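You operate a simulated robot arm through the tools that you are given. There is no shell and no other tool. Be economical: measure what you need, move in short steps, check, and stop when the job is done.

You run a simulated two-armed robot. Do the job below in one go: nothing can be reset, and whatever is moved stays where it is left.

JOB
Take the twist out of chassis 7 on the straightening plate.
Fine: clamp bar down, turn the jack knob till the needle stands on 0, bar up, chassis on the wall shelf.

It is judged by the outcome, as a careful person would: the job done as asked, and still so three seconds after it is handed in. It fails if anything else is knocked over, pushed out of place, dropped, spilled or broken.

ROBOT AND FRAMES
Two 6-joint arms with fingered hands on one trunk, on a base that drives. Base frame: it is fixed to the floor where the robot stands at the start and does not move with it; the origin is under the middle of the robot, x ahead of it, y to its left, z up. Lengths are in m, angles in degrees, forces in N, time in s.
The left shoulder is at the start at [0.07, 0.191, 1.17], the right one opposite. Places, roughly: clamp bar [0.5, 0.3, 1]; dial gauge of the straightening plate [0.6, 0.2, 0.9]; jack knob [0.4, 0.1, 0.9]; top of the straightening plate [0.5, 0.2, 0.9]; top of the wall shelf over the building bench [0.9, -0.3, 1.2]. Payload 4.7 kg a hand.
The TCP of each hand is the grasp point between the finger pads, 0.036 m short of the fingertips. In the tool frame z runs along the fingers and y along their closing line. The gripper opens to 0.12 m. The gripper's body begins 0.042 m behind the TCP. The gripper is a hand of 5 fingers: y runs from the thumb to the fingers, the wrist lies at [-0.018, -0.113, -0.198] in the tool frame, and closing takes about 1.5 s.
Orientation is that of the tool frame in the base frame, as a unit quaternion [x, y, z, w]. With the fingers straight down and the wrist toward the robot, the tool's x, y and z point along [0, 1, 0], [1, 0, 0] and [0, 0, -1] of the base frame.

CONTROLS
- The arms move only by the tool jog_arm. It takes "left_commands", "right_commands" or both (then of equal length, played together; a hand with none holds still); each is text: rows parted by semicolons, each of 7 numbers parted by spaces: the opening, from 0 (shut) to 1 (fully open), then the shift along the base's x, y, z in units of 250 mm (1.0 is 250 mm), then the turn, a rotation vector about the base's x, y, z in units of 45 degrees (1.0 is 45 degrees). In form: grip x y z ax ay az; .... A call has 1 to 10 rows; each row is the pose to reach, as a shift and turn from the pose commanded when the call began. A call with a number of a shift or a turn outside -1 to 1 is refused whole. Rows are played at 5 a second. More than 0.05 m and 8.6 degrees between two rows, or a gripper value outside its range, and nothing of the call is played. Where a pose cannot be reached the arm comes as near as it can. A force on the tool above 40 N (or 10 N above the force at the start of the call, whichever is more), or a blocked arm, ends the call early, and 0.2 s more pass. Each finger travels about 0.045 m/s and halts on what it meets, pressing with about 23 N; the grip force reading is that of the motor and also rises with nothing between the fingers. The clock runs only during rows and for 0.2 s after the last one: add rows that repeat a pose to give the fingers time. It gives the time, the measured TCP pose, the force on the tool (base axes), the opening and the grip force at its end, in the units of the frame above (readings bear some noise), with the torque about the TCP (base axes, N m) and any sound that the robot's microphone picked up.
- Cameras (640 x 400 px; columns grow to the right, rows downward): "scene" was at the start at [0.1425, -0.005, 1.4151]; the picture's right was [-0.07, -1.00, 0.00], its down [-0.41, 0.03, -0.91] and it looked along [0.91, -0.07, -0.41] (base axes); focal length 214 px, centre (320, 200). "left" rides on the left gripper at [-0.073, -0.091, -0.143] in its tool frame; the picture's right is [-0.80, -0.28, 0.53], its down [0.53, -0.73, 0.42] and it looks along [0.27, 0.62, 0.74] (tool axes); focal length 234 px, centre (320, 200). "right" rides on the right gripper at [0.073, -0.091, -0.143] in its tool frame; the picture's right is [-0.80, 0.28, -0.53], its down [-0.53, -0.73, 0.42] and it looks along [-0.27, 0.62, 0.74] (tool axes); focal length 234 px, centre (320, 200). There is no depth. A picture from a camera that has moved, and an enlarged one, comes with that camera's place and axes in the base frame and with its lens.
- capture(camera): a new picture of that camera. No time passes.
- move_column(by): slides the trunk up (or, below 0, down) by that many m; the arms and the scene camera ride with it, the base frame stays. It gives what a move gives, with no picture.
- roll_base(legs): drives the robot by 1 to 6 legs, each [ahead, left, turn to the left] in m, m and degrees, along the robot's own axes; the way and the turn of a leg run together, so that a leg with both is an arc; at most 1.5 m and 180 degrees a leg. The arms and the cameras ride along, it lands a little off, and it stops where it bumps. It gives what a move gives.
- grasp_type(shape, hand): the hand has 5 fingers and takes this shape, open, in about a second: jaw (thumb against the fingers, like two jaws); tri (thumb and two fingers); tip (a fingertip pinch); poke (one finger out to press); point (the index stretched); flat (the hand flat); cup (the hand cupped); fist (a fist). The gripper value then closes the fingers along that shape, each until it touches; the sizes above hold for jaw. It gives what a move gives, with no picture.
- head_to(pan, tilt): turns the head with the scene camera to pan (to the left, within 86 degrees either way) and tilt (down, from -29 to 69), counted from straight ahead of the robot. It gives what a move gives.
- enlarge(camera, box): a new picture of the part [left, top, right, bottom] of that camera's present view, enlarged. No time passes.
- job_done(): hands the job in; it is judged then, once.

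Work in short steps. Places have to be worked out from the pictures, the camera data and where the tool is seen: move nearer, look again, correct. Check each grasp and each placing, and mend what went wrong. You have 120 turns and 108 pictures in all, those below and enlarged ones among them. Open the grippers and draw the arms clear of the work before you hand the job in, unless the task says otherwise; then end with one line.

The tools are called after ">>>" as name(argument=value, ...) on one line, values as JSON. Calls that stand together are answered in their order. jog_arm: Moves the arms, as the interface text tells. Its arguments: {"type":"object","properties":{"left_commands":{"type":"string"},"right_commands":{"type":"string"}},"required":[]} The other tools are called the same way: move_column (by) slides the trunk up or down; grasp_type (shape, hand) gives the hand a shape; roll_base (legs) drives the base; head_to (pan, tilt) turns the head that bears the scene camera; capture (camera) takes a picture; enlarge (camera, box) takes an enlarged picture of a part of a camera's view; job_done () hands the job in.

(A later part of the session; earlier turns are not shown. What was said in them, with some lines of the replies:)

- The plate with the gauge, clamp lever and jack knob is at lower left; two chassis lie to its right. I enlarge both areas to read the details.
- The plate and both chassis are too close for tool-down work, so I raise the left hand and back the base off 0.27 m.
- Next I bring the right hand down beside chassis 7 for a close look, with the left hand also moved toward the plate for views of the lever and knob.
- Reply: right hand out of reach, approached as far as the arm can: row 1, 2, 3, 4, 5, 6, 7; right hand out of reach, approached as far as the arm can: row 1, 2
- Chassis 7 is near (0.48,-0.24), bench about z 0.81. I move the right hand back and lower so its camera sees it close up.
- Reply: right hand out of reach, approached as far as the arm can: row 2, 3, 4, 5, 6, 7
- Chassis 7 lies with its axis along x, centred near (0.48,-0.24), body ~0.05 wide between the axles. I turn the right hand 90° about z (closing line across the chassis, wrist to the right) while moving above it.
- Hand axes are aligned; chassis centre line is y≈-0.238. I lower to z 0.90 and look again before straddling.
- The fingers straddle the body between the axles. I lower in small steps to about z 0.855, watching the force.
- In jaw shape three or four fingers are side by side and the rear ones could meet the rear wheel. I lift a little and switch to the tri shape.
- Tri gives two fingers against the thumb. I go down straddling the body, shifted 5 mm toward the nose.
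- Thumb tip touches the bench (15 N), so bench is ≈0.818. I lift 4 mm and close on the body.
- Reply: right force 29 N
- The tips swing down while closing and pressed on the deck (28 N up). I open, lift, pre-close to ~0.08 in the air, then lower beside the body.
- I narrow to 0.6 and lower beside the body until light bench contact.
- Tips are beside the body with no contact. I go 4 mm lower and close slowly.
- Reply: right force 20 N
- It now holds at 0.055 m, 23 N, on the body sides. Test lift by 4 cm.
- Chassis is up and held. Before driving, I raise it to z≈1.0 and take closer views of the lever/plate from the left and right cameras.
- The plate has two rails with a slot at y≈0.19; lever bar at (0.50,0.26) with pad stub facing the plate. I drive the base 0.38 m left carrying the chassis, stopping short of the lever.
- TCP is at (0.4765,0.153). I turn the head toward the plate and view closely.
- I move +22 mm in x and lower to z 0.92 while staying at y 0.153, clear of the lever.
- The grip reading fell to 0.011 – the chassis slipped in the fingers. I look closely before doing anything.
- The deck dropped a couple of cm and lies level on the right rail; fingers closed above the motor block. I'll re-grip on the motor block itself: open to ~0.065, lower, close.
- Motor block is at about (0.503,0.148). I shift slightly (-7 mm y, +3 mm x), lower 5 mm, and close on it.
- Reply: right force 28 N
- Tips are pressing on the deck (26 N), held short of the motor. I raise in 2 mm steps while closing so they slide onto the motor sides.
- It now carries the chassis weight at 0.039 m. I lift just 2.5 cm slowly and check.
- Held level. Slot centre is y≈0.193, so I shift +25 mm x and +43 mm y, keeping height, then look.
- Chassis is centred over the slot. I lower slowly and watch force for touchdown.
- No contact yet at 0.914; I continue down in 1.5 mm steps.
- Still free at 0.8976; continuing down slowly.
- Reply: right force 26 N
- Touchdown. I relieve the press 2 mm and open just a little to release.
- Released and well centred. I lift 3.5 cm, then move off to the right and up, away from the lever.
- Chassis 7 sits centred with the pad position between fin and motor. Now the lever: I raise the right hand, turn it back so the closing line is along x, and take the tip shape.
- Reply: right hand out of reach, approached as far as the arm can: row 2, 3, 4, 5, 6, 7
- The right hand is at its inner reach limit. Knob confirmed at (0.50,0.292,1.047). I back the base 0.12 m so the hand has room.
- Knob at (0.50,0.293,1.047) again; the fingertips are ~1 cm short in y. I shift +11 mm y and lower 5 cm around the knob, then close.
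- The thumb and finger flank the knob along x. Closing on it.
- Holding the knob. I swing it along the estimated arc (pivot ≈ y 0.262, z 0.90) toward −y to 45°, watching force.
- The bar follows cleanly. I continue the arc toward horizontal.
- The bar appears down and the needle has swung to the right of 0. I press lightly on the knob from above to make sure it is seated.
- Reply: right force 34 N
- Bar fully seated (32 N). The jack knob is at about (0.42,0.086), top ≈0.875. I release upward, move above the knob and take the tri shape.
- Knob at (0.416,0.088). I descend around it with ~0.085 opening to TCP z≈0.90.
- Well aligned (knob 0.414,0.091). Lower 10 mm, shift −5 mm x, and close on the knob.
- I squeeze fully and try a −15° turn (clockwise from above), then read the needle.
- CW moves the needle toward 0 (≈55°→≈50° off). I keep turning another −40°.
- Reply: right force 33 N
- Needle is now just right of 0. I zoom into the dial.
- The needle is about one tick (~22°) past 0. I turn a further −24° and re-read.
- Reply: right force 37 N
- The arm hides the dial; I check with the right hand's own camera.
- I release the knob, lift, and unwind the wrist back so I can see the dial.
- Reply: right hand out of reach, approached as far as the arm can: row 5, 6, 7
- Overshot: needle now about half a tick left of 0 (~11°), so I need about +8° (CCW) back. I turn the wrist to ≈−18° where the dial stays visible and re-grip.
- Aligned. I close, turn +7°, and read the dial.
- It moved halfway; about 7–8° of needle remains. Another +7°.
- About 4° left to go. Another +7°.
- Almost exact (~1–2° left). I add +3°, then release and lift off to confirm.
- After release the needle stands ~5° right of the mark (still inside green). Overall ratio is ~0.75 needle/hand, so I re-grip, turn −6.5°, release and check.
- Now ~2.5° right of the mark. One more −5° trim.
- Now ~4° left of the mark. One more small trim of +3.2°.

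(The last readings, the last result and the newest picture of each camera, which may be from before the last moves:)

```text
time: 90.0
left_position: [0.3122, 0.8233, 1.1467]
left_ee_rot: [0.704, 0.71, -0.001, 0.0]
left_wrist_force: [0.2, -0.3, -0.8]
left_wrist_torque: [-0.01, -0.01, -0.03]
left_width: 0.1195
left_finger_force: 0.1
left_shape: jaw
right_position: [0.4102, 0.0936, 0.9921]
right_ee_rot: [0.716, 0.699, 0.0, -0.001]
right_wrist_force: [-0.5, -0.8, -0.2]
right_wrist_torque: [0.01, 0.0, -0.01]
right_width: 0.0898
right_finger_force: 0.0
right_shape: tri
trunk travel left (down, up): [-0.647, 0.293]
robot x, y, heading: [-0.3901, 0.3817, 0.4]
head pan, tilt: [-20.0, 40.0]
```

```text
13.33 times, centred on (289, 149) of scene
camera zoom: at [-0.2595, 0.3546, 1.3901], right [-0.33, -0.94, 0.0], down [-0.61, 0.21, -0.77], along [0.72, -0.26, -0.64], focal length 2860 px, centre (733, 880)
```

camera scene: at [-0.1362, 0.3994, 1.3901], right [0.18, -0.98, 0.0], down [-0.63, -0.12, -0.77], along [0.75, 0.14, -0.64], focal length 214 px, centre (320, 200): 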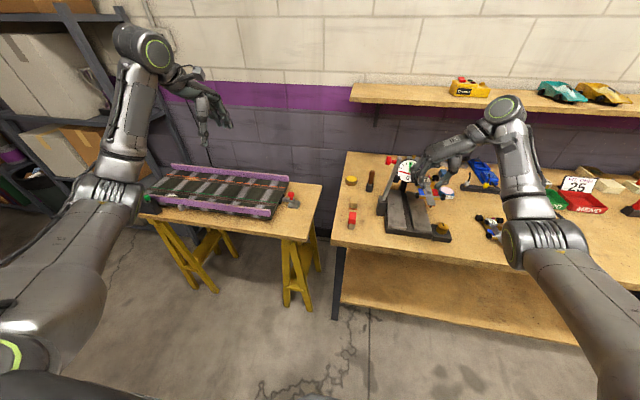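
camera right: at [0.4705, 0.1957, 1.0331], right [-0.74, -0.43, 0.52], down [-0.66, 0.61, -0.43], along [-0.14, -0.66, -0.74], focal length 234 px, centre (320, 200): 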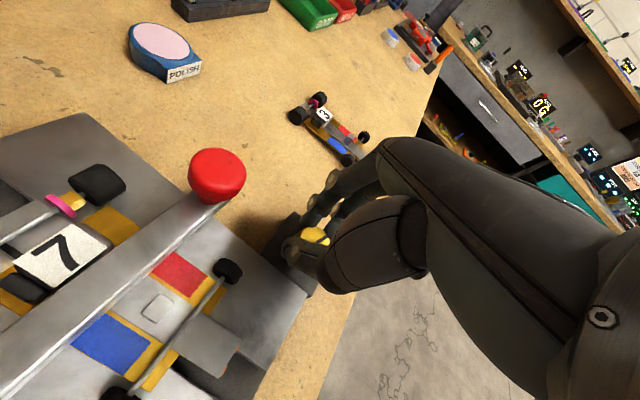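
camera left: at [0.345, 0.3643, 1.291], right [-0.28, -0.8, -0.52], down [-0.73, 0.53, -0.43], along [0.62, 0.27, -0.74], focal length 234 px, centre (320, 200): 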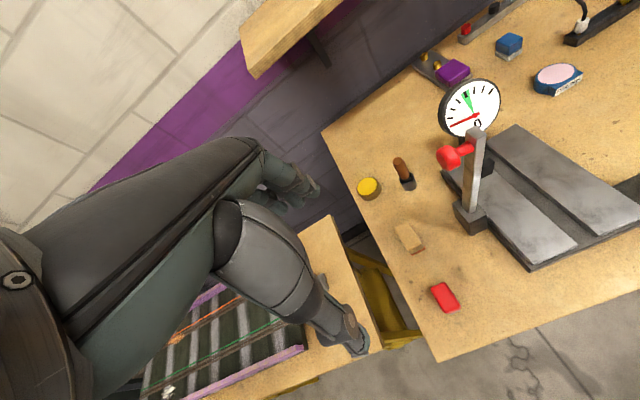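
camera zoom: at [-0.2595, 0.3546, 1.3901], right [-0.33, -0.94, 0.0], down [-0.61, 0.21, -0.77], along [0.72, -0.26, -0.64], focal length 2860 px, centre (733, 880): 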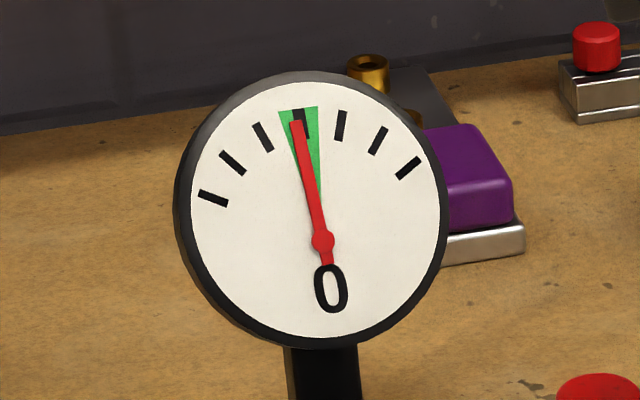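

The needle stands on the 0 mark within ~2° (a tenth of a division) – good. Now the bar up: I move over the red knob with the tip shape.

>>> jog_arm(right_commands="0.75 0 0 0.15 0 0 0;0.75 0.12 0.03 0.15 0 0 0;0.75 0.24 0.06 0.15 0 0 0;0.75 0.345 0.094 0.15 0 0 0.03;0.75 0.345 0.094 0.15 0 0 0.03")

>>> grasp_type(shape="tip", hand="right")

>>> jog_arm(right_commands="0.6 0 0 0 0 0 0;0.6 0 0 -0.08 0 0 0;0.6 0 0 -0.16 0 0 0;0.6 0 0 -0.22 0 0 0;0.6 0 0 -0.26 0 0 0;0.6 0 0 -0.26 0 0 0")

>>> enlarge(camera="right", box=[200, 120, 400, 340])

```text
time: 91.2
left_position: [0.3138, 0.8222, 1.1466]
left_ee_rot: [0.704, 0.71, 0.0, 0.0]
left_wrist_force: [0.0, -0.1, -0.4]
left_wrist_torque: [0.01, -0.01, 0.0]
left_width: 0.1198
left_finger_force: 0.0
left_shape: jaw
right_position: [0.4998, 0.116, 1.0305]
right_ee_rot: [0.707, 0.707, 0.0, -0.001]
right_wrist_force: [0.6, 0.0, 0.3]
right_wrist_torque: [-0.01, 0.0, 0.0]
right_width: 0.0897
right_finger_force: 0.1
right_shape: tri
trunk travel left (down, up): [-0.647, 0.293]
robot x, y, heading: [-0.3918, 0.3825, 0.5]
head pan, tilt: [-20.0, 40.0]
```

```text
time: 92.1
left_position: [0.312, 0.8227, 1.1471]
left_ee_rot: [0.704, 0.71, 0.0, 0.001]
left_wrist_force: [0.3, -0.4, 0.7]
left_wrist_torque: [-0.04, 0.0, 0.02]
left_width: 0.1197
left_finger_force: 0.1
left_shape: jaw
right_position: [0.5, 0.1164, 1.0314]
right_ee_rot: [0.707, 0.707, 0.0, 0.001]
right_wrist_force: [0.7, 0.8, -0.7]
right_wrist_torque: [-0.02, -0.02, 0.04]
right_width: 0.1201
right_finger_force: 0.0
right_shape: tip
trunk travel left (down, up): [-0.647, 0.293]
robot x, y, heading: [-0.3891, 0.38, 0.5]
head pan, tilt: [-20.0, 40.0]
```

```text
time: 93.5
left_position: [0.3138, 0.823, 1.1473]
left_ee_rot: [0.704, 0.71, -0.001, 0.001]
left_wrist_force: [-0.3, 0.4, 0.4]
left_wrist_torque: [-0.01, -0.01, -0.01]
left_width: 0.1196
left_finger_force: 0.1
left_shape: jaw
right_position: [0.4995, 0.1184, 0.9655]
right_ee_rot: [0.707, 0.707, 0.0, 0.0]
right_wrist_force: [-0.5, -0.3, 0.4]
right_wrist_torque: [0.02, -0.02, 0.0]
right_width: 0.0725
right_finger_force: 0.0
right_shape: tip
trunk travel left (down, up): [-0.647, 0.293]
robot x, y, heading: [-0.3888, 0.381, 0.7]
head pan, tilt: [-20.0, 40.0]
```

```text
1.82 times, centred on (300, 230) of right
camera zoom: at [0.4081, 0.1907, 1.1072], right [0.28, -0.8, 0.52], down [-0.73, -0.53, -0.42], along [0.62, -0.27, -0.74], focal length 426 px, centre (356, 146)
```

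zoom: 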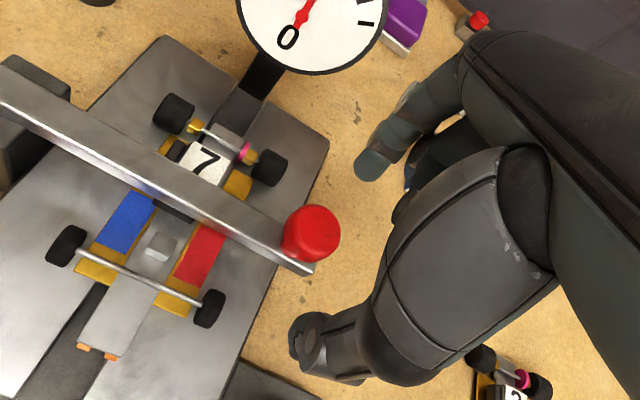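

The knob is at y≈0.134, so I shift +17 mm y, −5 mm x, lower 17 mm and close.

>>> jog_arm(right_commands="0.6 -0.02 0.066 0 0 0 0;0.6 -0.02 0.066 -0.04 0 0 0;0.6 -0.02 0.066 -0.07 0 0 0;0.45 -0.02 0.066 -0.07 0 0 0;0.3 -0.02 0.066 -0.07 0 0 0;0.15 -0.02 0.066 -0.07 0 0 0;0 -0.02 0.066 -0.07 0 0 0;0 -0.02 0.066 -0.07 0 0 0;0 -0.02 0.066 -0.07 0 0 0")

>>> enlarge(camera="right", box=[200, 120, 400, 340])

```text
time: 95.5
left_position: [0.3143, 0.8225, 1.1477]
left_ee_rot: [0.704, 0.71, 0.0, 0.0]
left_wrist_force: [0.1, 0.2, 0.3]
left_wrist_torque: [0.01, -0.03, 0.01]
left_width: 0.1198
left_finger_force: 0.1
left_shape: jaw
right_position: [0.4924, 0.135, 0.9472]
right_ee_rot: [0.706, 0.708, 0.0, -0.001]
right_wrist_force: [2.8, 1.7, 0.1]
right_wrist_torque: [0.07, -0.19, -0.01]
right_width: 0.0201
right_finger_force: 23.0
right_shape: tip
trunk travel left (down, up): [-0.647, 0.293]
robot x, y, heading: [-0.3897, 0.3807, 0.7]
head pan, tilt: [-20.0, 40.0]
```

```text
1.82 times, centred on (300, 230) of right
camera zoom: at [0.4027, 0.2076, 1.089], right [0.28, -0.8, 0.52], down [-0.73, -0.53, -0.42], along [0.62, -0.27, -0.74], focal length 426 px, centre (356, 146)
```

zoom: 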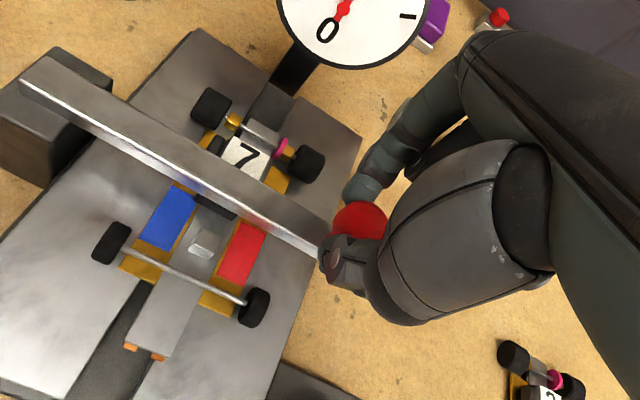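

Knob held. I swing it back up along the reverse arc.

>>> jog_arm(right_commands="0 0 0.018 0.074 0 0 0;0 0 0.042 0.146 0 0 0;0 0 0.119 0.275 0 0 0;0 0 0.227 0.38 0 0 0;0 0 0.359 0.454 0 0 0;0 0 0.506 0.49 0 0 0;0 0 0.656 0.488 0 0 0;0 0 0.67 0.485 0 0 0;0 0 0.67 0.485 0 0 0")

>>> enlarge(camera="scene", box=[250, 90, 390, 200])

```text
time: 97.5
left_position: [0.3149, 0.8227, 1.1465]
left_ee_rot: [0.704, 0.71, 0.0, 0.0]
left_wrist_force: [-0.5, 0.5, 0.5]
left_wrist_torque: [0.01, -0.01, 0.0]
left_width: 0.1196
left_finger_force: 0.1
left_shape: jaw
right_position: [0.4965, 0.3001, 1.0653]
right_ee_rot: [0.707, 0.707, -0.002, -0.002]
right_wrist_force: [-4.0, -4.1, -18.8]
right_wrist_torque: [-0.21, 0.15, -0.07]
right_width: 0.0169
right_finger_force: 22.6
right_shape: tip
trunk travel left (down, up): [-0.647, 0.293]
robot x, y, heading: [-0.3878, 0.3804, 0.8]
head pan, tilt: [-20.0, 40.0]
```

```text
3.64 times, centred on (320, 145) of scene
camera zoom: at [-0.2563, 0.3533, 1.3898], right [-0.33, -0.94, 0.0], down [-0.61, 0.22, -0.76], along [0.72, -0.26, -0.64], focal length 780 px, centre (320, 400)
```

zoom: 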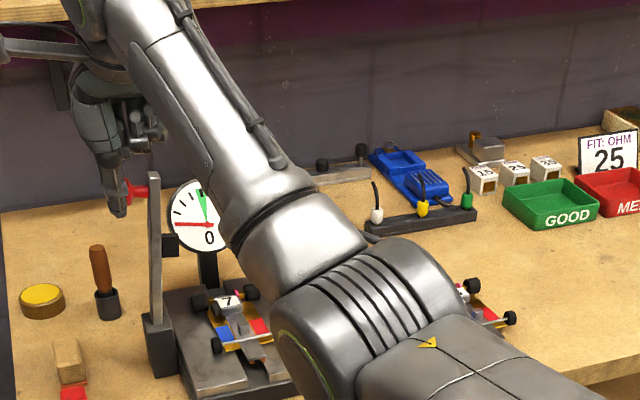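

Bar is upright again and the gauge is idle. I release the knob, lift, and turn the hand +90° moving away to the right of the plate.

>>> jog_arm(right_commands="0.2 0 -0.02 -0.02 0 0 0;0.4 0 -0.02 -0.02 0 0 0;0.6 0 -0.02 -0.02 0 0 0;0.6 0 -0.02 -0.02 0 0 0;0.6 0 -0.02 0.1 0 0 0;0.6 0 -0.02 0.25 0 0 0;0.6 0 -0.02 0.4 0 0 0;0.6 0 -0.1 0.4 0 0 0;0.6 0 -0.25 0.4 0 0 0;0.6 0 -0.4 0.4 0 0 0")

>>> jog_arm(right_commands="0.6 0 -0.12 0 0 0 0.166;0.6 0 -0.24 0 0 0 0.333;0.6 0.02 -0.36 0 0 0 0.5;0.6 0.04 -0.46 0 0 0 0.666;0.6 0.08 -0.5 0 0 0 0.833;0.6 0.1 -0.54 0 0 0 1;0.6 0.1 -0.54 0 0 0 1")

>>> jog_arm(right_commands="0.6 0 0 -0.05 0 0 0.166;0.6 0 0 -0.15 0 0 0.333;0.6 0 0 -0.25 0 0 0.5;0.6 0 0 -0.35 0 0 0.666;0.6 0 0 -0.45 0 0 0.833;0.6 0 0 -0.5 0 0 1;0.6 0 0 -0.5 0 0 1")

>>> grasp_type(shape="tri", hand="right")

```text
time: 99.7
left_position: [0.3129, 0.8221, 1.148]
left_ee_rot: [0.704, 0.71, 0.0, 0.0]
left_wrist_force: [-0.4, 0.5, 0.9]
left_wrist_torque: [0.01, 0.02, -0.02]
left_width: 0.1201
left_finger_force: 0.1
left_shape: jaw
right_position: [0.4945, 0.1992, 1.1673]
right_ee_rot: [0.707, 0.708, 0.0, -0.001]
right_wrist_force: [-0.4, -0.6, -0.8]
right_wrist_torque: [0.05, 0.0, 0.0]
right_width: 0.0716
right_finger_force: 0.0
right_shape: tip
trunk travel left (down, up): [-0.647, 0.293]
robot x, y, heading: [-0.3901, 0.3803, 0.7]
head pan, tilt: [-20.0, 40.0]
```

```text
time: 101.3
left_position: [0.3129, 0.8237, 1.1474]
left_ee_rot: [0.704, 0.71, -0.001, 0.001]
left_wrist_force: [-0.3, 0.6, -0.2]
left_wrist_torque: [-0.01, -0.02, -0.02]
left_width: 0.1198
left_finger_force: 0.0
left_shape: jaw
right_position: [0.4943, 0.0685, 1.1571]
right_ee_rot: [0.382, 0.924, 0.0, 0.0]
right_wrist_force: [-0.3, -0.2, 0.3]
right_wrist_torque: [-0.01, -0.06, 0.04]
right_width: 0.0717
right_finger_force: 0.1
right_shape: tip
right hand out of reach, approached as far as the arm can: row 5, 6, 7
trunk travel left (down, up): [-0.647, 0.293]
robot x, y, heading: [-0.3883, 0.3849, 0.8]
head pan, tilt: [-20.0, 40.0]
```

```text
time: 102.9
left_position: [0.3133, 0.8237, 1.1473]
left_ee_rot: [0.704, 0.71, -0.001, 0.001]
left_wrist_force: [0.4, 1.2, -0.5]
left_wrist_torque: [-0.01, 0.04, 0.01]
left_width: 0.1197
left_finger_force: 0.0
left_shape: jaw
right_position: [0.4239, 0.0767, 1.0196]
right_ee_rot: [-0.001, 1.0, 0.0, 0.0]
right_wrist_force: [-0.9, -0.1, -0.1]
right_wrist_torque: [-0.02, 0.02, 0.0]
right_width: 0.0718
right_finger_force: 0.1
right_shape: tip
right hand out of reach, approached as far as the arm can: row 1, 2, 3, 4, 5, 6, 7
trunk travel left (down, up): [-0.647, 0.293]
robot x, y, heading: [-0.3913, 0.3832, 0.4]
head pan, tilt: [-20.0, 40.0]
```

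```text
time: 103.8
left_position: [0.3141, 0.8233, 1.1476]
left_ee_rot: [0.704, 0.711, -0.001, 0.0]
left_wrist_force: [0.4, 0.5, 0.0]
left_wrist_torque: [-0.04, 0.0, 0.0]
left_width: 0.1196
left_finger_force: 0.1
left_shape: jaw
right_position: [0.4239, 0.078, 1.0193]
right_ee_rot: [0.0, 1.0, 0.0, 0.0]
right_wrist_force: [0.5, 0.3, -0.5]
right_wrist_torque: [-0.01, 0.02, -0.02]
right_width: 0.12
right_finger_force: 0.0
right_shape: tri
trunk travel left (down, up): [-0.647, 0.293]
robot x, y, heading: [-0.3914, 0.3792, 0.6]
head pan, tilt: [-20.0, 40.0]
```

The hand ran out of reach in this orientation, so I drive the base 0.12 m ahead again (back to where the first placing worked).

>>> roll_base(legs=[[0.12, 0, 0]])

>>> enlarge(camera="right", box=[160, 80, 420, 340])

```text
time: 105.0
left_position: [0.4295, 0.8265, 1.1481]
left_ee_rot: [0.704, 0.711, 0.0, -0.001]
left_wrist_force: [-0.4, 0.3, -1.1]
left_wrist_torque: [-0.01, -0.01, 0.0]
left_width: 0.1196
left_finger_force: 0.1
left_shape: jaw
right_position: [0.5438, 0.0809, 1.0193]
right_ee_rot: [-0.001, 1.0, 0.0, 0.0]
right_wrist_force: [0.0, 0.2, 0.7]
right_wrist_torque: [0.03, 0.01, -0.01]
right_width: 0.12
right_finger_force: 0.0
right_shape: tri
trunk travel left (down, up): [-0.647, 0.293]
robot x, y, heading: [-0.2712, 0.383, 0.5]
head pan, tilt: [-20.0, 40.0]
```

```text
1.54 times, centred on (290, 210) of right
camera zoom: at [0.4721, -0.0111, 1.1615], right [0.8, 0.28, 0.52], down [0.53, -0.73, -0.42], along [0.26, 0.62, -0.74], focal length 360 px, centre (366, 185)
```

zoom: 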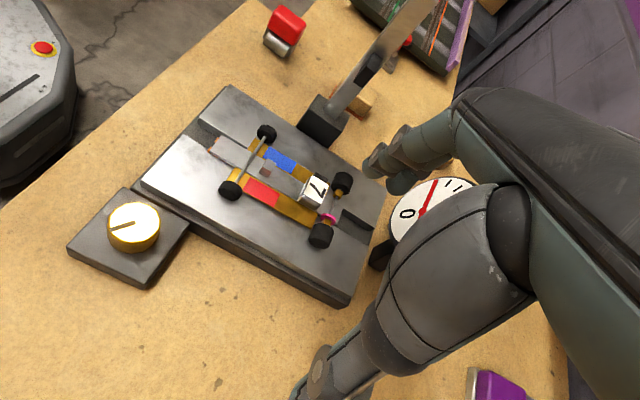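

Chassis unchanged (motor at 0.526,0.191). I approach low from the right as I left earlier, opening ~0.055, to above the motor.

>>> jog_arm(right_commands="0.5 -0.086 0 -0.12 0 0 0;0.46 -0.086 0 -0.24 0 0 0;0.46 -0.086 0.12 -0.33 0 0 0;0.46 -0.086 0.24 -0.34 0 0 0;0.46 -0.086 0.34 -0.34 0 0 0;0.46 -0.086 0.436 -0.34 0 0 0;0.46 -0.086 0.436 -0.34 0 0 0")

>>> enlarge(camera="right", box=[200, 130, 400, 350])

```text
time: 106.7
left_position: [0.4311, 0.8265, 1.148]
left_ee_rot: [0.703, 0.711, -0.001, 0.0]
left_wrist_force: [-0.5, -0.3, 0.2]
left_wrist_torque: [0.02, 0.02, 0.02]
left_width: 0.1196
left_finger_force: 0.0
left_shape: jaw
right_position: [0.522, 0.1886, 0.9339]
right_ee_rot: [-0.002, 1.0, -0.001, 0.0]
right_wrist_force: [0.1, 0.1, -0.4]
right_wrist_torque: [0.0, 0.01, -0.01]
right_width: 0.0556
right_finger_force: 0.2
right_shape: tri
trunk travel left (down, up): [-0.647, 0.293]
robot x, y, heading: [-0.2695, 0.3797, 0.7]
head pan, tilt: [-20.0, 40.0]
```

```text
1.82 times, centred on (300, 240) of right
camera zoom: at [0.4505, 0.0969, 1.077], right [0.8, 0.28, 0.52], down [0.53, -0.73, -0.42], along [0.26, 0.62, -0.74], focal length 426 px, centre (356, 127)
```

zoom: 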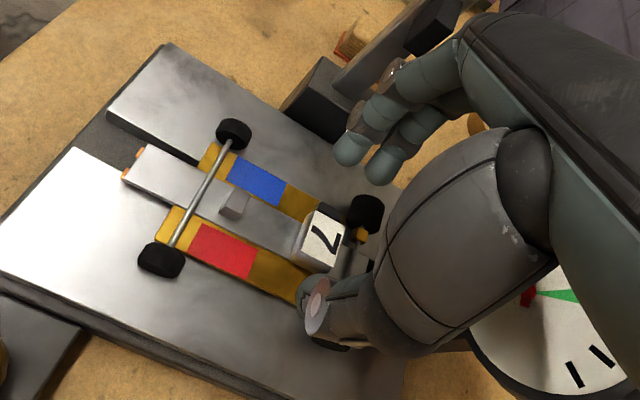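

Aligned over the motor. Lower to 0.90 and close, as before.

>>> jog_arm(right_commands="0.48 0 0.01 -0.05 0 0 0;0.48 0 0.01 -0.1 0 0 0;0.48 0 0.01 -0.135 0 0 0;0.48 0 0.01 -0.135 0 0 0;0.4 0 0.01 -0.135 0 0 0;0.3 0 0.01 -0.13 0 0 0;0.2 0 0.01 -0.13 0 0 0;0.1 0 0.01 -0.125 0 0 0;0.1 0 0.01 -0.12 0 0 0;0.1 0 0.01 -0.12 0 0 0")

```text
time: 108.8
left_position: [0.431, 0.8264, 1.1474]
left_ee_rot: [0.703, 0.711, 0.0, 0.0]
left_wrist_force: [-0.8, -0.3, 0.2]
left_wrist_torque: [-0.03, -0.03, -0.01]
left_width: 0.1198
left_finger_force: 0.0
left_shape: jaw
right_position: [0.5223, 0.1932, 0.9038]
right_ee_rot: [-0.002, 1.0, 0.0, -0.001]
right_wrist_force: [0.0, -0.7, -0.9]
right_wrist_torque: [-0.02, -0.01, 0.05]
right_width: 0.0271
right_finger_force: 24.0
right_shape: tri
trunk travel left (down, up): [-0.647, 0.293]
robot x, y, heading: [-0.27, 0.3817, 0.7]
head pan, tilt: [-20.0, 40.0]
```

Holding at 0.027 m (motor width). Small test lift of 2 cm and a look.

>>> jog_arm(right_commands="0.05 0 0 0 0 0 0;0.05 0 0 0.03 0 0 0;0.05 0 0 0.06 0 0 0;0.05 0 0 0.08 0 0 0;0.05 0 0 0.08 0 0 0")

>>> enlarge(camera="right", box=[200, 130, 400, 350])

```text
time: 110.0
left_position: [0.4315, 0.8266, 1.1464]
left_ee_rot: [0.703, 0.711, 0.0, 0.001]
left_wrist_force: [0.2, -0.6, 0.2]
left_wrist_torque: [0.0, 0.03, -0.04]
left_width: 0.1199
left_finger_force: 0.0
left_shape: jaw
right_position: [0.5229, 0.1917, 0.9233]
right_ee_rot: [-0.002, 1.0, 0.0, 0.001]
right_wrist_force: [-0.8, -0.1, -0.4]
right_wrist_torque: [-0.01, 0.02, -0.03]
right_width: 0.0272
right_finger_force: 22.9
right_shape: tri
trunk travel left (down, up): [-0.647, 0.293]
robot x, y, heading: [-0.274, 0.3812, 0.5]
head pan, tilt: [-20.0, 40.0]
```

```text
1.82 times, centred on (300, 240) of right
camera zoom: at [0.4507, 0.0999, 1.066], right [0.8, 0.28, 0.52], down [0.53, -0.73, -0.42], along [0.26, 0.62, -0.74], focal length 426 px, centre (356, 127)
```

zoom: 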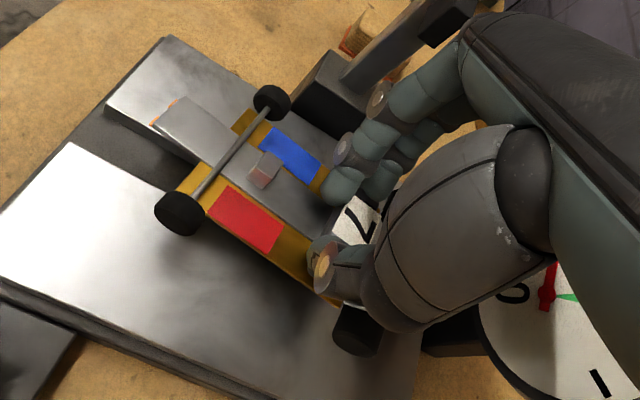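

It lifts, but the chassis hangs tilted from a shallow grip. I set it back down and re-grip deeper as in the earlier secure hold.

>>> jog_arm(right_commands="0.05 0 0 -0.03 0 0 0;0.05 0 0 -0.06 0 0 0;0.05 0 0 -0.09 0 0 0;0.2 0 0 -0.09 0 0 0;0.35 0 0 -0.09 0 0 0;0.48 0 0 -0.09 0 0 0;0.5 0 0 -0.09 0 0 0;0.5 0 0 -0.1 0 0 0;0.5 0 0 -0.115 0 0 0;0.5 0 0 -0.115 0 0 0")

>>> jog_arm(right_commands="0.42 0 0 0 0 0 0;0.34 0 0 0 0 0 0;0.26 0 0 0 0 0 0;0.18 0 0 0 0 0 0;0.1 0 0 0 0 0 0;0.1 0 0 0 0 0 0;0.1 0 0 0 0 0 0")

```text
time: 112.2
left_position: [0.4301, 0.826, 1.1462]
left_ee_rot: [0.703, 0.711, 0.0, 0.0]
left_wrist_force: [0.5, 0.2, -0.1]
left_wrist_torque: [-0.05, 0.0, 0.01]
left_width: 0.1197
left_finger_force: 0.0
left_shape: jaw
right_position: [0.522, 0.1924, 0.8957]
right_ee_rot: [-0.002, 1.0, 0.0, -0.001]
right_wrist_force: [-0.4, 0.0, 0.3]
right_wrist_torque: [0.01, -0.01, 0.0]
right_width: 0.0594
right_finger_force: 0.0
right_shape: tri
trunk travel left (down, up): [-0.647, 0.293]
robot x, y, heading: [-0.2696, 0.384, 0.7]
head pan, tilt: [-20.0, 40.0]
```

```text
time: 113.8
left_position: [0.4299, 0.827, 1.1467]
left_ee_rot: [0.704, 0.711, 0.0, 0.001]
left_wrist_force: [-0.3, 0.7, 0.0]
left_wrist_torque: [0.03, 0.02, 0.01]
left_width: 0.1197
left_finger_force: 0.0
left_shape: jaw
right_position: [0.5228, 0.1923, 0.897]
right_ee_rot: [-0.002, 1.0, 0.0, 0.0]
right_wrist_force: [1.6, 1.2, 6.8]
right_wrist_torque: [0.32, -0.05, -0.12]
right_width: 0.0393
right_finger_force: 22.8
right_shape: tri
trunk travel left (down, up): [-0.647, 0.293]
robot x, y, heading: [-0.2729, 0.3794, 0.6]
head pan, tilt: [-20.0, 40.0]
```

Same width as the secure grip (0.039). I lift 2.5 cm and check.

>>> jog_arm(right_commands="0.1 0 0 0.02 0 0 0;0.1 0 0 0.04 0 0 0;0.1 0 0 0.07 0 0 0;0.1 0 0 0.1 0 0 0;0.1 0 0 0.1 0 0 0")

>>> enlarge(camera="right", box=[200, 130, 400, 350])

```text
time: 115.0
left_position: [0.4313, 0.8263, 1.1479]
left_ee_rot: [0.704, 0.711, 0.0, 0.0]
left_wrist_force: [0.0, 0.5, 0.8]
left_wrist_torque: [-0.02, -0.01, 0.01]
left_width: 0.1198
left_finger_force: 0.0
left_shape: jaw
right_position: [0.5229, 0.1928, 0.9195]
right_ee_rot: [-0.002, 1.0, 0.0, 0.0]
right_wrist_force: [-0.4, 0.2, -0.8]
right_wrist_torque: [0.03, 0.0, 0.0]
right_width: 0.0387
right_finger_force: 23.1
right_shape: tri
trunk travel left (down, up): [-0.647, 0.293]
robot x, y, heading: [-0.2683, 0.3813, 0.7]
head pan, tilt: [-20.0, 40.0]
```

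```text
1.82 times, centred on (300, 240) of right
camera zoom: at [0.451, 0.101, 1.062], right [0.8, 0.28, 0.52], down [0.53, -0.73, -0.42], along [0.26, 0.62, -0.74], focal length 426 px, centre (356, 127)
```

zoom: 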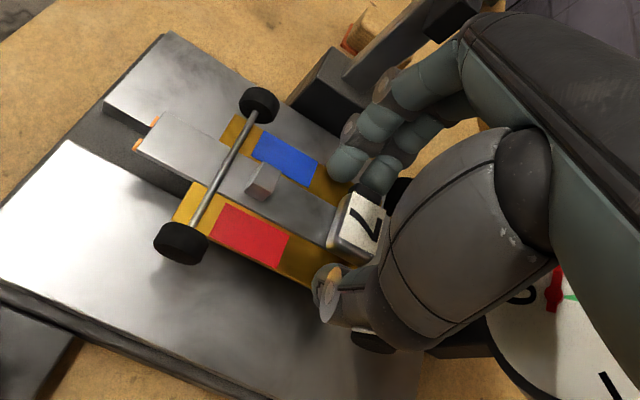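

Level and secure. The shelf's free stretch left of the yellow box is y≈0.08–0.35. I pull 9 cm right away from the lever, then raise the column.

>>> jog_arm(right_commands="0.1 0 -0.06 0.02 0 0 0;0.1 0 -0.18 0.06 0 0 0;0.1 0 -0.3 0.1 0 0 0;0.1 0 -0.36 0.14 0 0 0;0.1 0 -0.36 0.14 0 0 0")

>>> move_column(by=0.28)

>>> jog_arm(right_commands="0.1 0 0 0.1 0 0 0;0.1 0 0 0.25 0 0 0;0.1 0 0 0.25 0 0 0")

>>> head_to(pan=-15, tilt=30)

>>> capture(camera="scene")

```text
time: 116.2
left_position: [0.4314, 0.8276, 1.1468]
left_ee_rot: [0.703, 0.711, 0.0, 0.0]
left_wrist_force: [0.0, -0.8, 0.2]
left_wrist_torque: [0.01, 0.0, -0.05]
left_width: 0.1198
left_finger_force: 0.1
left_shape: jaw
right_position: [0.5207, 0.1016, 0.9552]
right_ee_rot: [-0.001, 1.0, 0.001, -0.001]
right_wrist_force: [-0.7, 0.0, -1.2]
right_wrist_torque: [0.0, -0.02, -0.01]
right_width: 0.0385
right_finger_force: 22.8
right_shape: tri
trunk travel left (down, up): [-0.647, 0.293]
robot x, y, heading: [-0.2712, 0.38, 0.7]
head pan, tilt: [-20.0, 40.0]
```

```text
time: 119.1
left_position: [0.4314, 0.826, 1.4265]
left_ee_rot: [0.703, 0.711, 0.0, 0.0]
left_wrist_force: [-0.4, -0.2, 0.8]
left_wrist_torque: [0.05, -0.06, -0.03]
left_width: 0.1201
left_finger_force: 0.0
left_shape: jaw
right_position: [0.5224, 0.101, 1.2341]
right_ee_rot: [-0.002, 1.0, 0.0, -0.001]
right_wrist_force: [-0.7, -0.1, -0.7]
right_wrist_torque: [-0.01, 0.0, 0.0]
right_width: 0.0386
right_finger_force: 23.0
right_shape: tri
trunk travel left (down, up): [-0.927, 0.013]
robot x, y, heading: [-0.2682, 0.3798, 0.3]
head pan, tilt: [-20.0, 40.0]
```

```text
time: 119.9
left_position: [0.4312, 0.8266, 1.4275]
left_ee_rot: [0.703, 0.711, 0.001, 0.001]
left_wrist_force: [0.1, -0.4, -0.3]
left_wrist_torque: [-0.01, 0.03, -0.02]
left_width: 0.1197
left_finger_force: 0.0
left_shape: jaw
right_position: [0.5222, 0.1014, 1.298]
right_ee_rot: [-0.002, 1.0, 0.001, -0.001]
right_wrist_force: [0.3, 0.2, -0.4]
right_wrist_torque: [0.01, -0.03, 0.0]
right_width: 0.0384
right_finger_force: 22.5
right_shape: tri
trunk travel left (down, up): [-0.927, 0.013]
robot x, y, heading: [-0.2726, 0.38, 0.5]
head pan, tilt: [-20.0, 40.0]
```

```text
time: 120.6
left_position: [0.4309, 0.8258, 1.4268]
left_ee_rot: [0.704, 0.71, 0.0, 0.0]
left_wrist_force: [0.1, 0.1, 0.1]
left_wrist_torque: [-0.02, 0.01, 0.01]
left_width: 0.1196
left_finger_force: 0.0
left_shape: jaw
right_position: [0.5228, 0.1011, 1.2967]
right_ee_rot: [-0.001, 1.0, 0.0, -0.002]
right_wrist_force: [-0.1, 0.3, -1.0]
right_wrist_torque: [0.02, -0.04, 0.03]
right_width: 0.0385
right_finger_force: 23.7
right_shape: tri
trunk travel left (down, up): [-0.927, 0.013]
robot x, y, heading: [-0.2699, 0.3807, 0.7]
head pan, tilt: [-15.0, 30.0]
```

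```text
9 pictures are left
camera scene: at [-0.1321, 0.3611, 1.6853], right [-0.25, -0.97, 0.0], down [-0.49, 0.12, -0.87], along [0.84, -0.21, -0.5], focal length 214 px, centre (320, 200)
```

scene: 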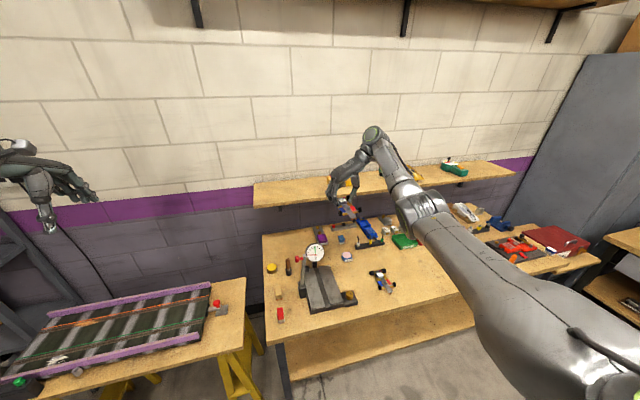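

Shelf spans x≈0.69–0.92, left end y≈0.44, top ≈1.19. I drive 0.1 left, then 0.27 ahead, to bring the chassis over the free left part.

>>> roll_base(legs=[[0, 0.1, 0], [0.27, 0, 0]])

>>> capture(camera="right")

```text
time: 123.3
left_position: [0.6929, 0.9359, 1.4283]
left_ee_rot: [0.701, 0.713, 0.0, 0.002]
left_wrist_force: [-1.1, 0.2, 0.8]
left_wrist_torque: [0.0, -0.01, -0.01]
left_width: 0.1196
left_finger_force: 0.0
left_shape: jaw
right_position: [0.7891, 0.2113, 1.2993]
right_ee_rot: [-0.005, 1.0, -0.002, 0.001]
right_wrist_force: [-0.6, 0.8, -1.0]
right_wrist_torque: [-0.04, -0.04, 0.01]
right_width: 0.0382
right_finger_force: 22.6
right_shape: tri
trunk travel left (down, up): [-0.927, 0.013]
robot x, y, heading: [-0.0007, 0.4863, 0.9]
head pan, tilt: [-15.0, 30.0]
```

```text
8 pictures are left
camera right: at [0.7183, 0.119, 1.4415], right [0.8, 0.29, 0.53], down [0.54, -0.73, -0.42], along [0.26, 0.62, -0.74], focal length 234 px, centre (320, 200)
```

right: 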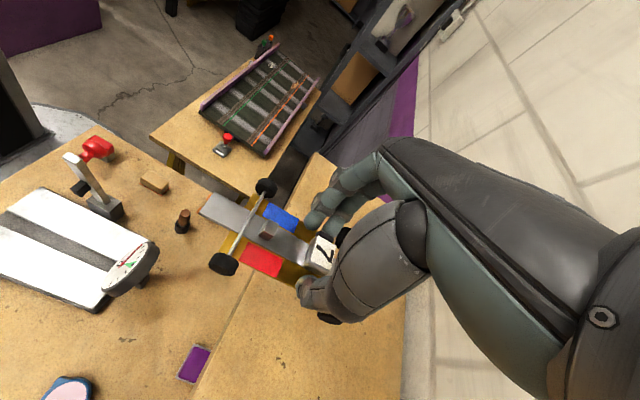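

The shelf actually starts at x≈0.77 (top ≈1.17) and the sideways wrist limits reach. I turn the hand back −90° (chassis then lies along the shelf) while moving forward to x≈0.87.

>>> jog_arm(right_commands="0.1 0 0.01 0 0 0 -0.15;0.1 0 0.02 0 0 0 -0.3;0.1 0 0.03 0 0 0 -0.45;0.1 0 0.04 0 0 0 -0.6;0.1 0.02 0.05 0 0 0 -0.75;0.1 0.05 0.05 0 0 0 -0.9;0.1 0.08 0.05 0 0 0 -1;0.1 0.08 0.05 0 0 0 -1")

>>> jog_arm(right_commands="0.1 0.03 0 0 0 0 -0.15;0.1 0.06 0 0 0 0 -0.3;0.1 0.1 0 0 0 0 -0.45;0.1 0.14 0 0 0 0 -0.6;0.1 0.18 0 0 0 0 -0.75;0.1 0.22 0 0 0 0 -0.9;0.1 0.26 0 0 0 0 -1;0.1 0.26 0 0 0 0 -1")

>>> capture(camera="right")

```text
time: 125.1
left_position: [0.6949, 0.9359, 1.4282]
left_ee_rot: [0.7, 0.714, 0.0, 0.0]
left_wrist_force: [-0.5, -1.1, 0.6]
left_wrist_torque: [0.02, 0.01, 0.0]
left_width: 0.1199
left_finger_force: 0.0
left_shape: jaw
right_position: [0.8116, 0.2232, 1.2983]
right_ee_rot: [0.378, 0.926, 0.0, 0.0]
right_wrist_force: [0.0, -0.5, -0.8]
right_wrist_torque: [0.0, -0.03, -0.01]
right_width: 0.0382
right_finger_force: 22.8
right_shape: tri
trunk travel left (down, up): [-0.927, 0.013]
robot x, y, heading: [-0.0036, 0.4833, 1.1]
head pan, tilt: [-15.0, 30.0]
```

```text
time: 126.9
left_position: [0.6963, 0.9353, 1.4266]
left_ee_rot: [0.701, 0.713, 0.0, 0.0]
left_wrist_force: [-0.5, 0.4, -0.5]
left_wrist_torque: [0.01, -0.02, 0.03]
left_width: 0.1196
left_finger_force: 0.2
left_shape: jaw
right_position: [0.8761, 0.2234, 1.2965]
right_ee_rot: [0.704, 0.71, 0.0, 0.0]
right_wrist_force: [-0.1, -0.3, -0.2]
right_wrist_torque: [-0.02, 0.01, -0.01]
right_width: 0.038
right_finger_force: 23.3
right_shape: tri
trunk travel left (down, up): [-0.927, 0.013]
robot x, y, heading: [-0.0032, 0.4836, 0.8]
head pan, tilt: [-15.0, 30.0]
```

```text
7 pictures are left
camera right: at [0.7859, 0.2949, 1.4389], right [0.29, -0.8, 0.52], down [-0.73, -0.54, -0.42], along [0.62, -0.26, -0.74], focal length 234 px, centre (320, 200)
```

right: 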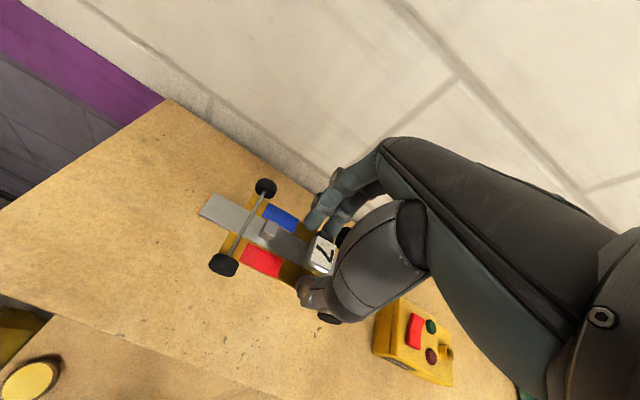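

Chassis is over the shelf with clear space; box is at y≈0.02. I lower: 6 cm first, then in fine steps until contact.

>>> jog_arm(right_commands="0.1 0 0 -0.08 0 0 0;0.1 0 0 -0.16 0 0 0;0.1 0 0 -0.2 0 0 0;0.1 0 0 -0.22 0 0 0;0.1 0 0 -0.22 0 0 0")

>>> enlarge(camera="right", box=[160, 130, 460, 390])

```text
time: 128.1
left_position: [0.6954, 0.9357, 1.4277]
left_ee_rot: [0.701, 0.714, 0.0, 0.001]
left_wrist_force: [-0.3, 0.4, 0.4]
left_wrist_torque: [0.02, -0.01, 0.02]
left_width: 0.1197
left_finger_force: 0.1
left_shape: jaw
right_position: [0.8763, 0.2225, 1.241]
right_ee_rot: [0.703, 0.711, 0.0, -0.001]
right_wrist_force: [0.1, -0.6, -0.4]
right_wrist_torque: [-0.03, 0.02, -0.01]
right_width: 0.0383
right_finger_force: 23.3
right_shape: tri
trunk travel left (down, up): [-0.927, 0.013]
robot x, y, heading: [-0.0069, 0.4865, 0.8]
head pan, tilt: [-15.0, 30.0]
```

```text
1.54 times, centred on (310, 260) of right
camera zoom: at [0.7862, 0.2944, 1.3842], right [0.29, -0.8, 0.52], down [-0.73, -0.54, -0.42], along [0.62, -0.26, -0.74], focal length 360 px, centre (335, 108)
```

zoom: 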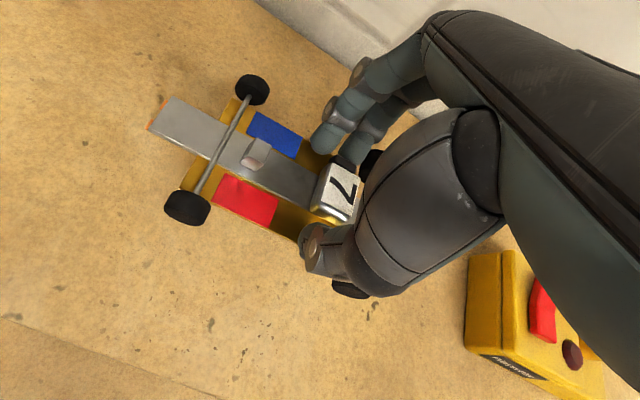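

No contact at 1.241; I continue in 2 mm steps.

>>> jog_arm(right_commands="0.1 0 0 -0.01 0 0 0;0.1 0 0 -0.02 0 0 0;0.1 0 0 -0.03 0 0 0;0.1 0 0 -0.04 0 0 0;0.1 0 0 -0.05 0 0 0;0.1 0 0 -0.05 0 0 0")

```text
time: 129.5
left_position: [0.6963, 0.9345, 1.4278]
left_ee_rot: [0.701, 0.713, 0.001, 0.0]
left_wrist_force: [0.6, 0.2, -1.0]
left_wrist_torque: [0.0, 0.01, -0.02]
left_width: 0.1196
left_finger_force: 0.1
left_shape: jaw
right_position: [0.8773, 0.2222, 1.2303]
right_ee_rot: [0.704, 0.711, -0.002, 0.001]
right_wrist_force: [-0.2, -0.8, -0.6]
right_wrist_torque: [-0.02, 0.02, 0.01]
right_width: 0.0384
right_finger_force: 22.9
right_shape: tri
trunk travel left (down, up): [-0.927, 0.013]
robot x, y, heading: [0.003, 0.4885, 0.9]
head pan, tilt: [-15.0, 30.0]
```

>>> jog_arm(right_commands="0.1 0 0 -0.01 0 0 0;0.1 0 0 -0.02 0 0 0;0.1 0 0 -0.03 0 0 0;0.1 0 0 -0.04 0 0 0;0.1 0 0 -0.05 0 0 0;0.1 0 0 -0.05 0 0 0")

```text
time: 130.9
left_position: [0.6959, 0.9347, 1.4276]
left_ee_rot: [0.701, 0.714, -0.001, 0.001]
left_wrist_force: [-0.6, -0.5, -0.8]
left_wrist_torque: [0.01, 0.01, -0.01]
left_width: 0.1198
left_finger_force: 0.0
left_shape: jaw
right_position: [0.8774, 0.225, 1.2169]
right_ee_rot: [0.704, 0.71, 0.001, -0.001]
right_wrist_force: [0.4, -0.1, -0.9]
right_wrist_torque: [-0.02, 0.0, -0.01]
right_width: 0.0381
right_finger_force: 22.9
right_shape: tri
trunk travel left (down, up): [-0.927, 0.013]
robot x, y, heading: [-0.0065, 0.4878, 0.9]
head pan, tilt: [-15.0, 30.0]
```

Still free at 1.217; continuing a further 12 mm in small steps.

>>> jog_arm(right_commands="0.1 0 0 -0.01 0 0 0;0.1 0 0 -0.02 0 0 0;0.1 0 0 -0.03 0 0 0;0.1 0 0 -0.04 0 0 0;0.1 0 0 -0.05 0 0 0;0.1 0 0 -0.05 0 0 0")

>>> enlarge(camera="right", box=[160, 130, 460, 390])

```text
time: 132.3
left_position: [0.695, 0.9355, 1.4282]
left_ee_rot: [0.701, 0.714, 0.0, 0.0]
left_wrist_force: [-0.8, 0.2, 0.4]
left_wrist_torque: [0.0, 0.02, 0.02]
left_width: 0.1198
left_finger_force: 0.1
left_shape: jaw
right_position: [0.878, 0.223, 1.2061]
right_ee_rot: [0.704, 0.71, 0.0, 0.0]
right_wrist_force: [0.2, -0.3, 0.4]
right_wrist_torque: [0.06, 0.0, 0.01]
right_width: 0.0381
right_finger_force: 22.7
right_shape: tri
trunk travel left (down, up): [-0.927, 0.013]
robot x, y, heading: [0.0052, 0.4863, 0.9]
head pan, tilt: [-15.0, 30.0]
```

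```text
1.54 times, centred on (310, 260) of right
camera zoom: at [0.7854, 0.2944, 1.3474], right [0.29, -0.8, 0.53], down [-0.73, -0.54, -0.42], along [0.62, -0.26, -0.74], focal length 360 px, centre (335, 108)
```

zoom: 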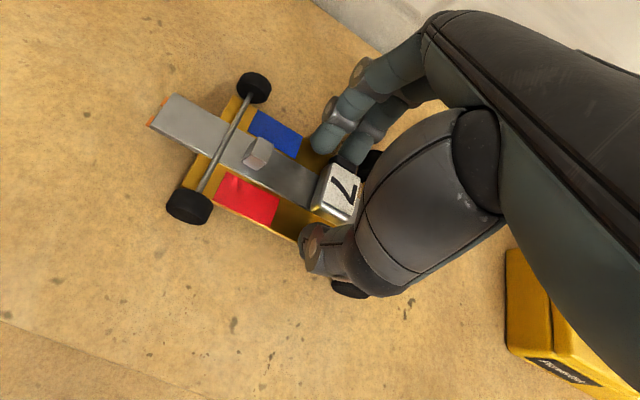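

Close to the shelf now but still no contact; I go on down slowly up to 12 mm more.

>>> jog_arm(right_commands="0.1 0 0 -0.008 0 0 0;0.1 0 0 -0.016 0 0 0;0.1 0 0 -0.024 0 0 0;0.1 0 0 -0.032 0 0 0;0.1 0 0 -0.04 0 0 0;0.1 0 0 -0.048 0 0 0")

```text
time: 133.7
left_position: [0.6931, 0.9356, 1.4304]
left_ee_rot: [0.701, 0.713, 0.001, 0.002]
left_wrist_force: [-0.9, 1.3, -0.7]
left_wrist_torque: [-0.04, 0.02, -0.02]
left_width: 0.1196
left_finger_force: 0.1
left_shape: jaw
right_position: [0.8747, 0.2238, 1.2027]
right_ee_rot: [0.703, 0.711, 0.004, 0.006]
right_wrist_force: [8.9, -7.2, 36.4]
right_wrist_torque: [0.05, -1.27, -0.12]
right_width: 0.0393
right_finger_force: 22.6
right_shape: tri
trunk travel left (down, up): [-0.927, 0.013]
robot x, y, heading: [-0.0043, 0.4813, 1.0]
head pan, tilt: [-15.0, 30.0]
```

Touchdown on the shelf. I relieve the press, then open and lift clear.

>>> jog_arm(right_commands="0.1 0 0 0.012 0 0 0;0.1 0 0 0.022 0 0 0;0.25 0 0 0.022 0 0 0;0.35 0 0 0.022 0 0 0;0.45 0 0 0.022 0 0 0;0.55 0 0 0.022 0 0 0;0.6 0 0 0.022 0 0 0;0.6 0 0 0.022 0 0 0")

>>> enlarge(camera="right", box=[160, 130, 460, 390])

```text
time: 135.5
left_position: [0.6958, 0.9359, 1.4275]
left_ee_rot: [0.701, 0.714, 0.0, 0.0]
left_wrist_force: [-0.3, -0.4, -0.2]
left_wrist_torque: [-0.01, -0.01, 0.02]
left_width: 0.1197
left_finger_force: 0.0
left_shape: jaw
right_position: [0.8756, 0.2226, 1.1966]
right_ee_rot: [0.704, 0.71, 0.0, -0.001]
right_wrist_force: [0.3, 0.2, 1.7]
right_wrist_torque: [0.01, -0.03, 0.0]
right_width: 0.0707
right_finger_force: 0.1
right_shape: tri
trunk travel left (down, up): [-0.927, 0.013]
robot x, y, heading: [-0.0014, 0.4824, 0.9]
head pan, tilt: [-15.0, 30.0]
```

```text
1.54 times, centred on (310, 260) of right
camera zoom: at [0.785, 0.2944, 1.3392], right [0.29, -0.8, 0.52], down [-0.73, -0.54, -0.42], along [0.62, -0.26, -0.74], focal length 360 px, centre (335, 108)
```

zoom: 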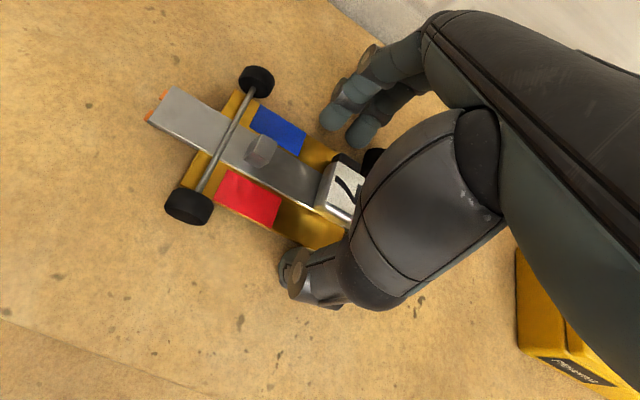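

Released; the chassis stands flat on the shelf. I lift the hand straight up, then back the base away and take a final look.

>>> jog_arm(right_commands="0.6 0 0 0.05 0 0 0;0.6 0 0 0.15 0 0 0;0.6 0 0 0.3 0 0 0;0.6 0 0 0.45 0 0 0;0.6 0 0 0.6 0 0 0;0.6 0 0 0.6 0 0 0")

>>> roll_base(legs=[[-0.35, 0, 0]])

>>> head_to(pan=-20, tilt=30)

>>> capture(camera="scene")

>>> capture(camera="right")

```text
time: 136.9
left_position: [0.6973, 0.9349, 1.427]
left_ee_rot: [0.701, 0.713, 0.0, -0.001]
left_wrist_force: [-1.0, -0.3, 0.3]
left_wrist_torque: [-0.03, 0.02, 0.01]
left_width: 0.1198
left_finger_force: 0.0
left_shape: jaw
right_position: [0.8786, 0.2217, 1.3483]
right_ee_rot: [0.704, 0.71, 0.0, 0.0]
right_wrist_force: [0.0, 0.1, 0.8]
right_wrist_torque: [0.0, -0.02, 0.02]
right_width: 0.0716
right_finger_force: 0.0
right_shape: tri
trunk travel left (down, up): [-0.927, 0.013]
robot x, y, heading: [-0.0018, 0.4873, 1.2]
head pan, tilt: [-15.0, 30.0]
```

```text
time: 139.2
left_position: [0.3448, 0.9299, 1.4263]
left_ee_rot: [0.699, 0.715, 0.0, -0.001]
left_wrist_force: [-0.2, 0.6, 0.3]
left_wrist_torque: [-0.02, 0.06, -0.01]
left_width: 0.1199
left_finger_force: 0.0
left_shape: jaw
right_position: [0.5292, 0.2154, 1.3468]
right_ee_rot: [0.703, 0.711, -0.002, -0.001]
right_wrist_force: [0.3, -0.4, -0.2]
right_wrist_torque: [0.04, 0.01, 0.03]
right_width: 0.0718
right_finger_force: 0.2
right_shape: tri
trunk travel left (down, up): [-0.927, 0.013]
robot x, y, heading: [-0.3577, 0.4774, 1.2]
head pan, tilt: [-15.0, 30.0]
```

```text
time: 139.8
left_position: [0.3426, 0.9291, 1.4256]
left_ee_rot: [0.7, 0.714, -0.001, -0.001]
left_wrist_force: [0.2, 0.2, -0.5]
left_wrist_torque: [-0.03, -0.01, 0.02]
left_width: 0.1195
left_finger_force: 0.1
left_shape: jaw
right_position: [0.5269, 0.2158, 1.3474]
right_ee_rot: [0.702, 0.712, 0.0, 0.0]
right_wrist_force: [-0.7, 0.1, -0.7]
right_wrist_torque: [0.01, 0.01, 0.01]
right_width: 0.0716
right_finger_force: 0.0
right_shape: tri
trunk travel left (down, up): [-0.927, 0.013]
robot x, y, heading: [-0.358, 0.4781, 1.5]
head pan, tilt: [-20.0, 30.0]
```

```text
3 pictures are left
camera scene: at [-0.219, 0.4525, 1.6853], right [-0.32, -0.95, 0.0], down [-0.47, 0.16, -0.87], along [0.82, -0.28, -0.5], focal length 214 px, centre (320, 200)
```

scene: 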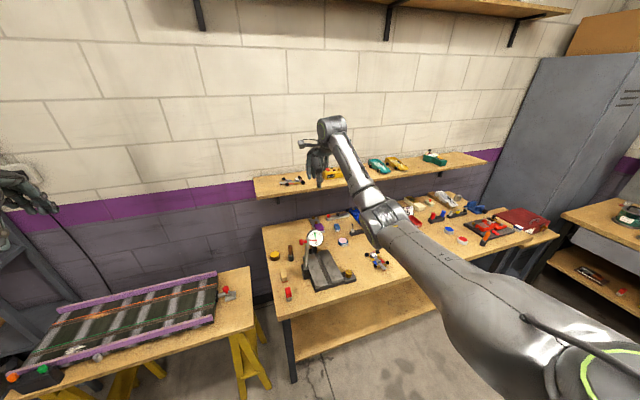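

```text
2 pictures are left
camera right: at [0.4351, 0.2882, 1.4893], right [0.29, -0.8, 0.52], down [-0.73, -0.54, -0.42], along [0.62, -0.26, -0.74], focal length 234 px, centre (320, 200)
```

right: 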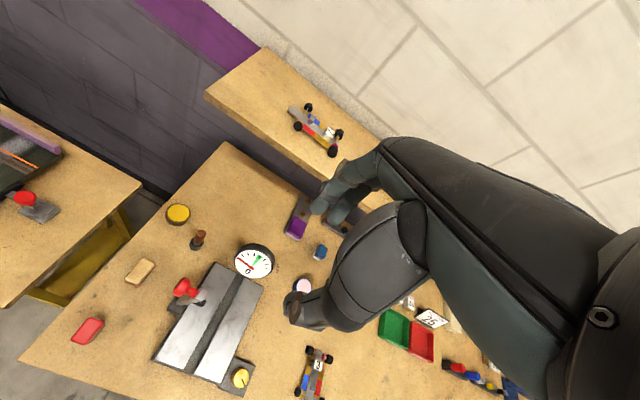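

Chassis 7 stands on the shelf, the bar is up, the plate is empty and everything else is in its place. Arms are clear, grippers open – I hand the job in.

>>> job_done()

```text
The job is handed in.
```

Chassis 7 was clamped, jacked until the needle stood on 0 (within about a tenth of a division), unclamped with the bar back up, and set on the wall shelf; it slipped from the grip once, dropping a few centimetres onto the plate before straightening, with no damage visible.
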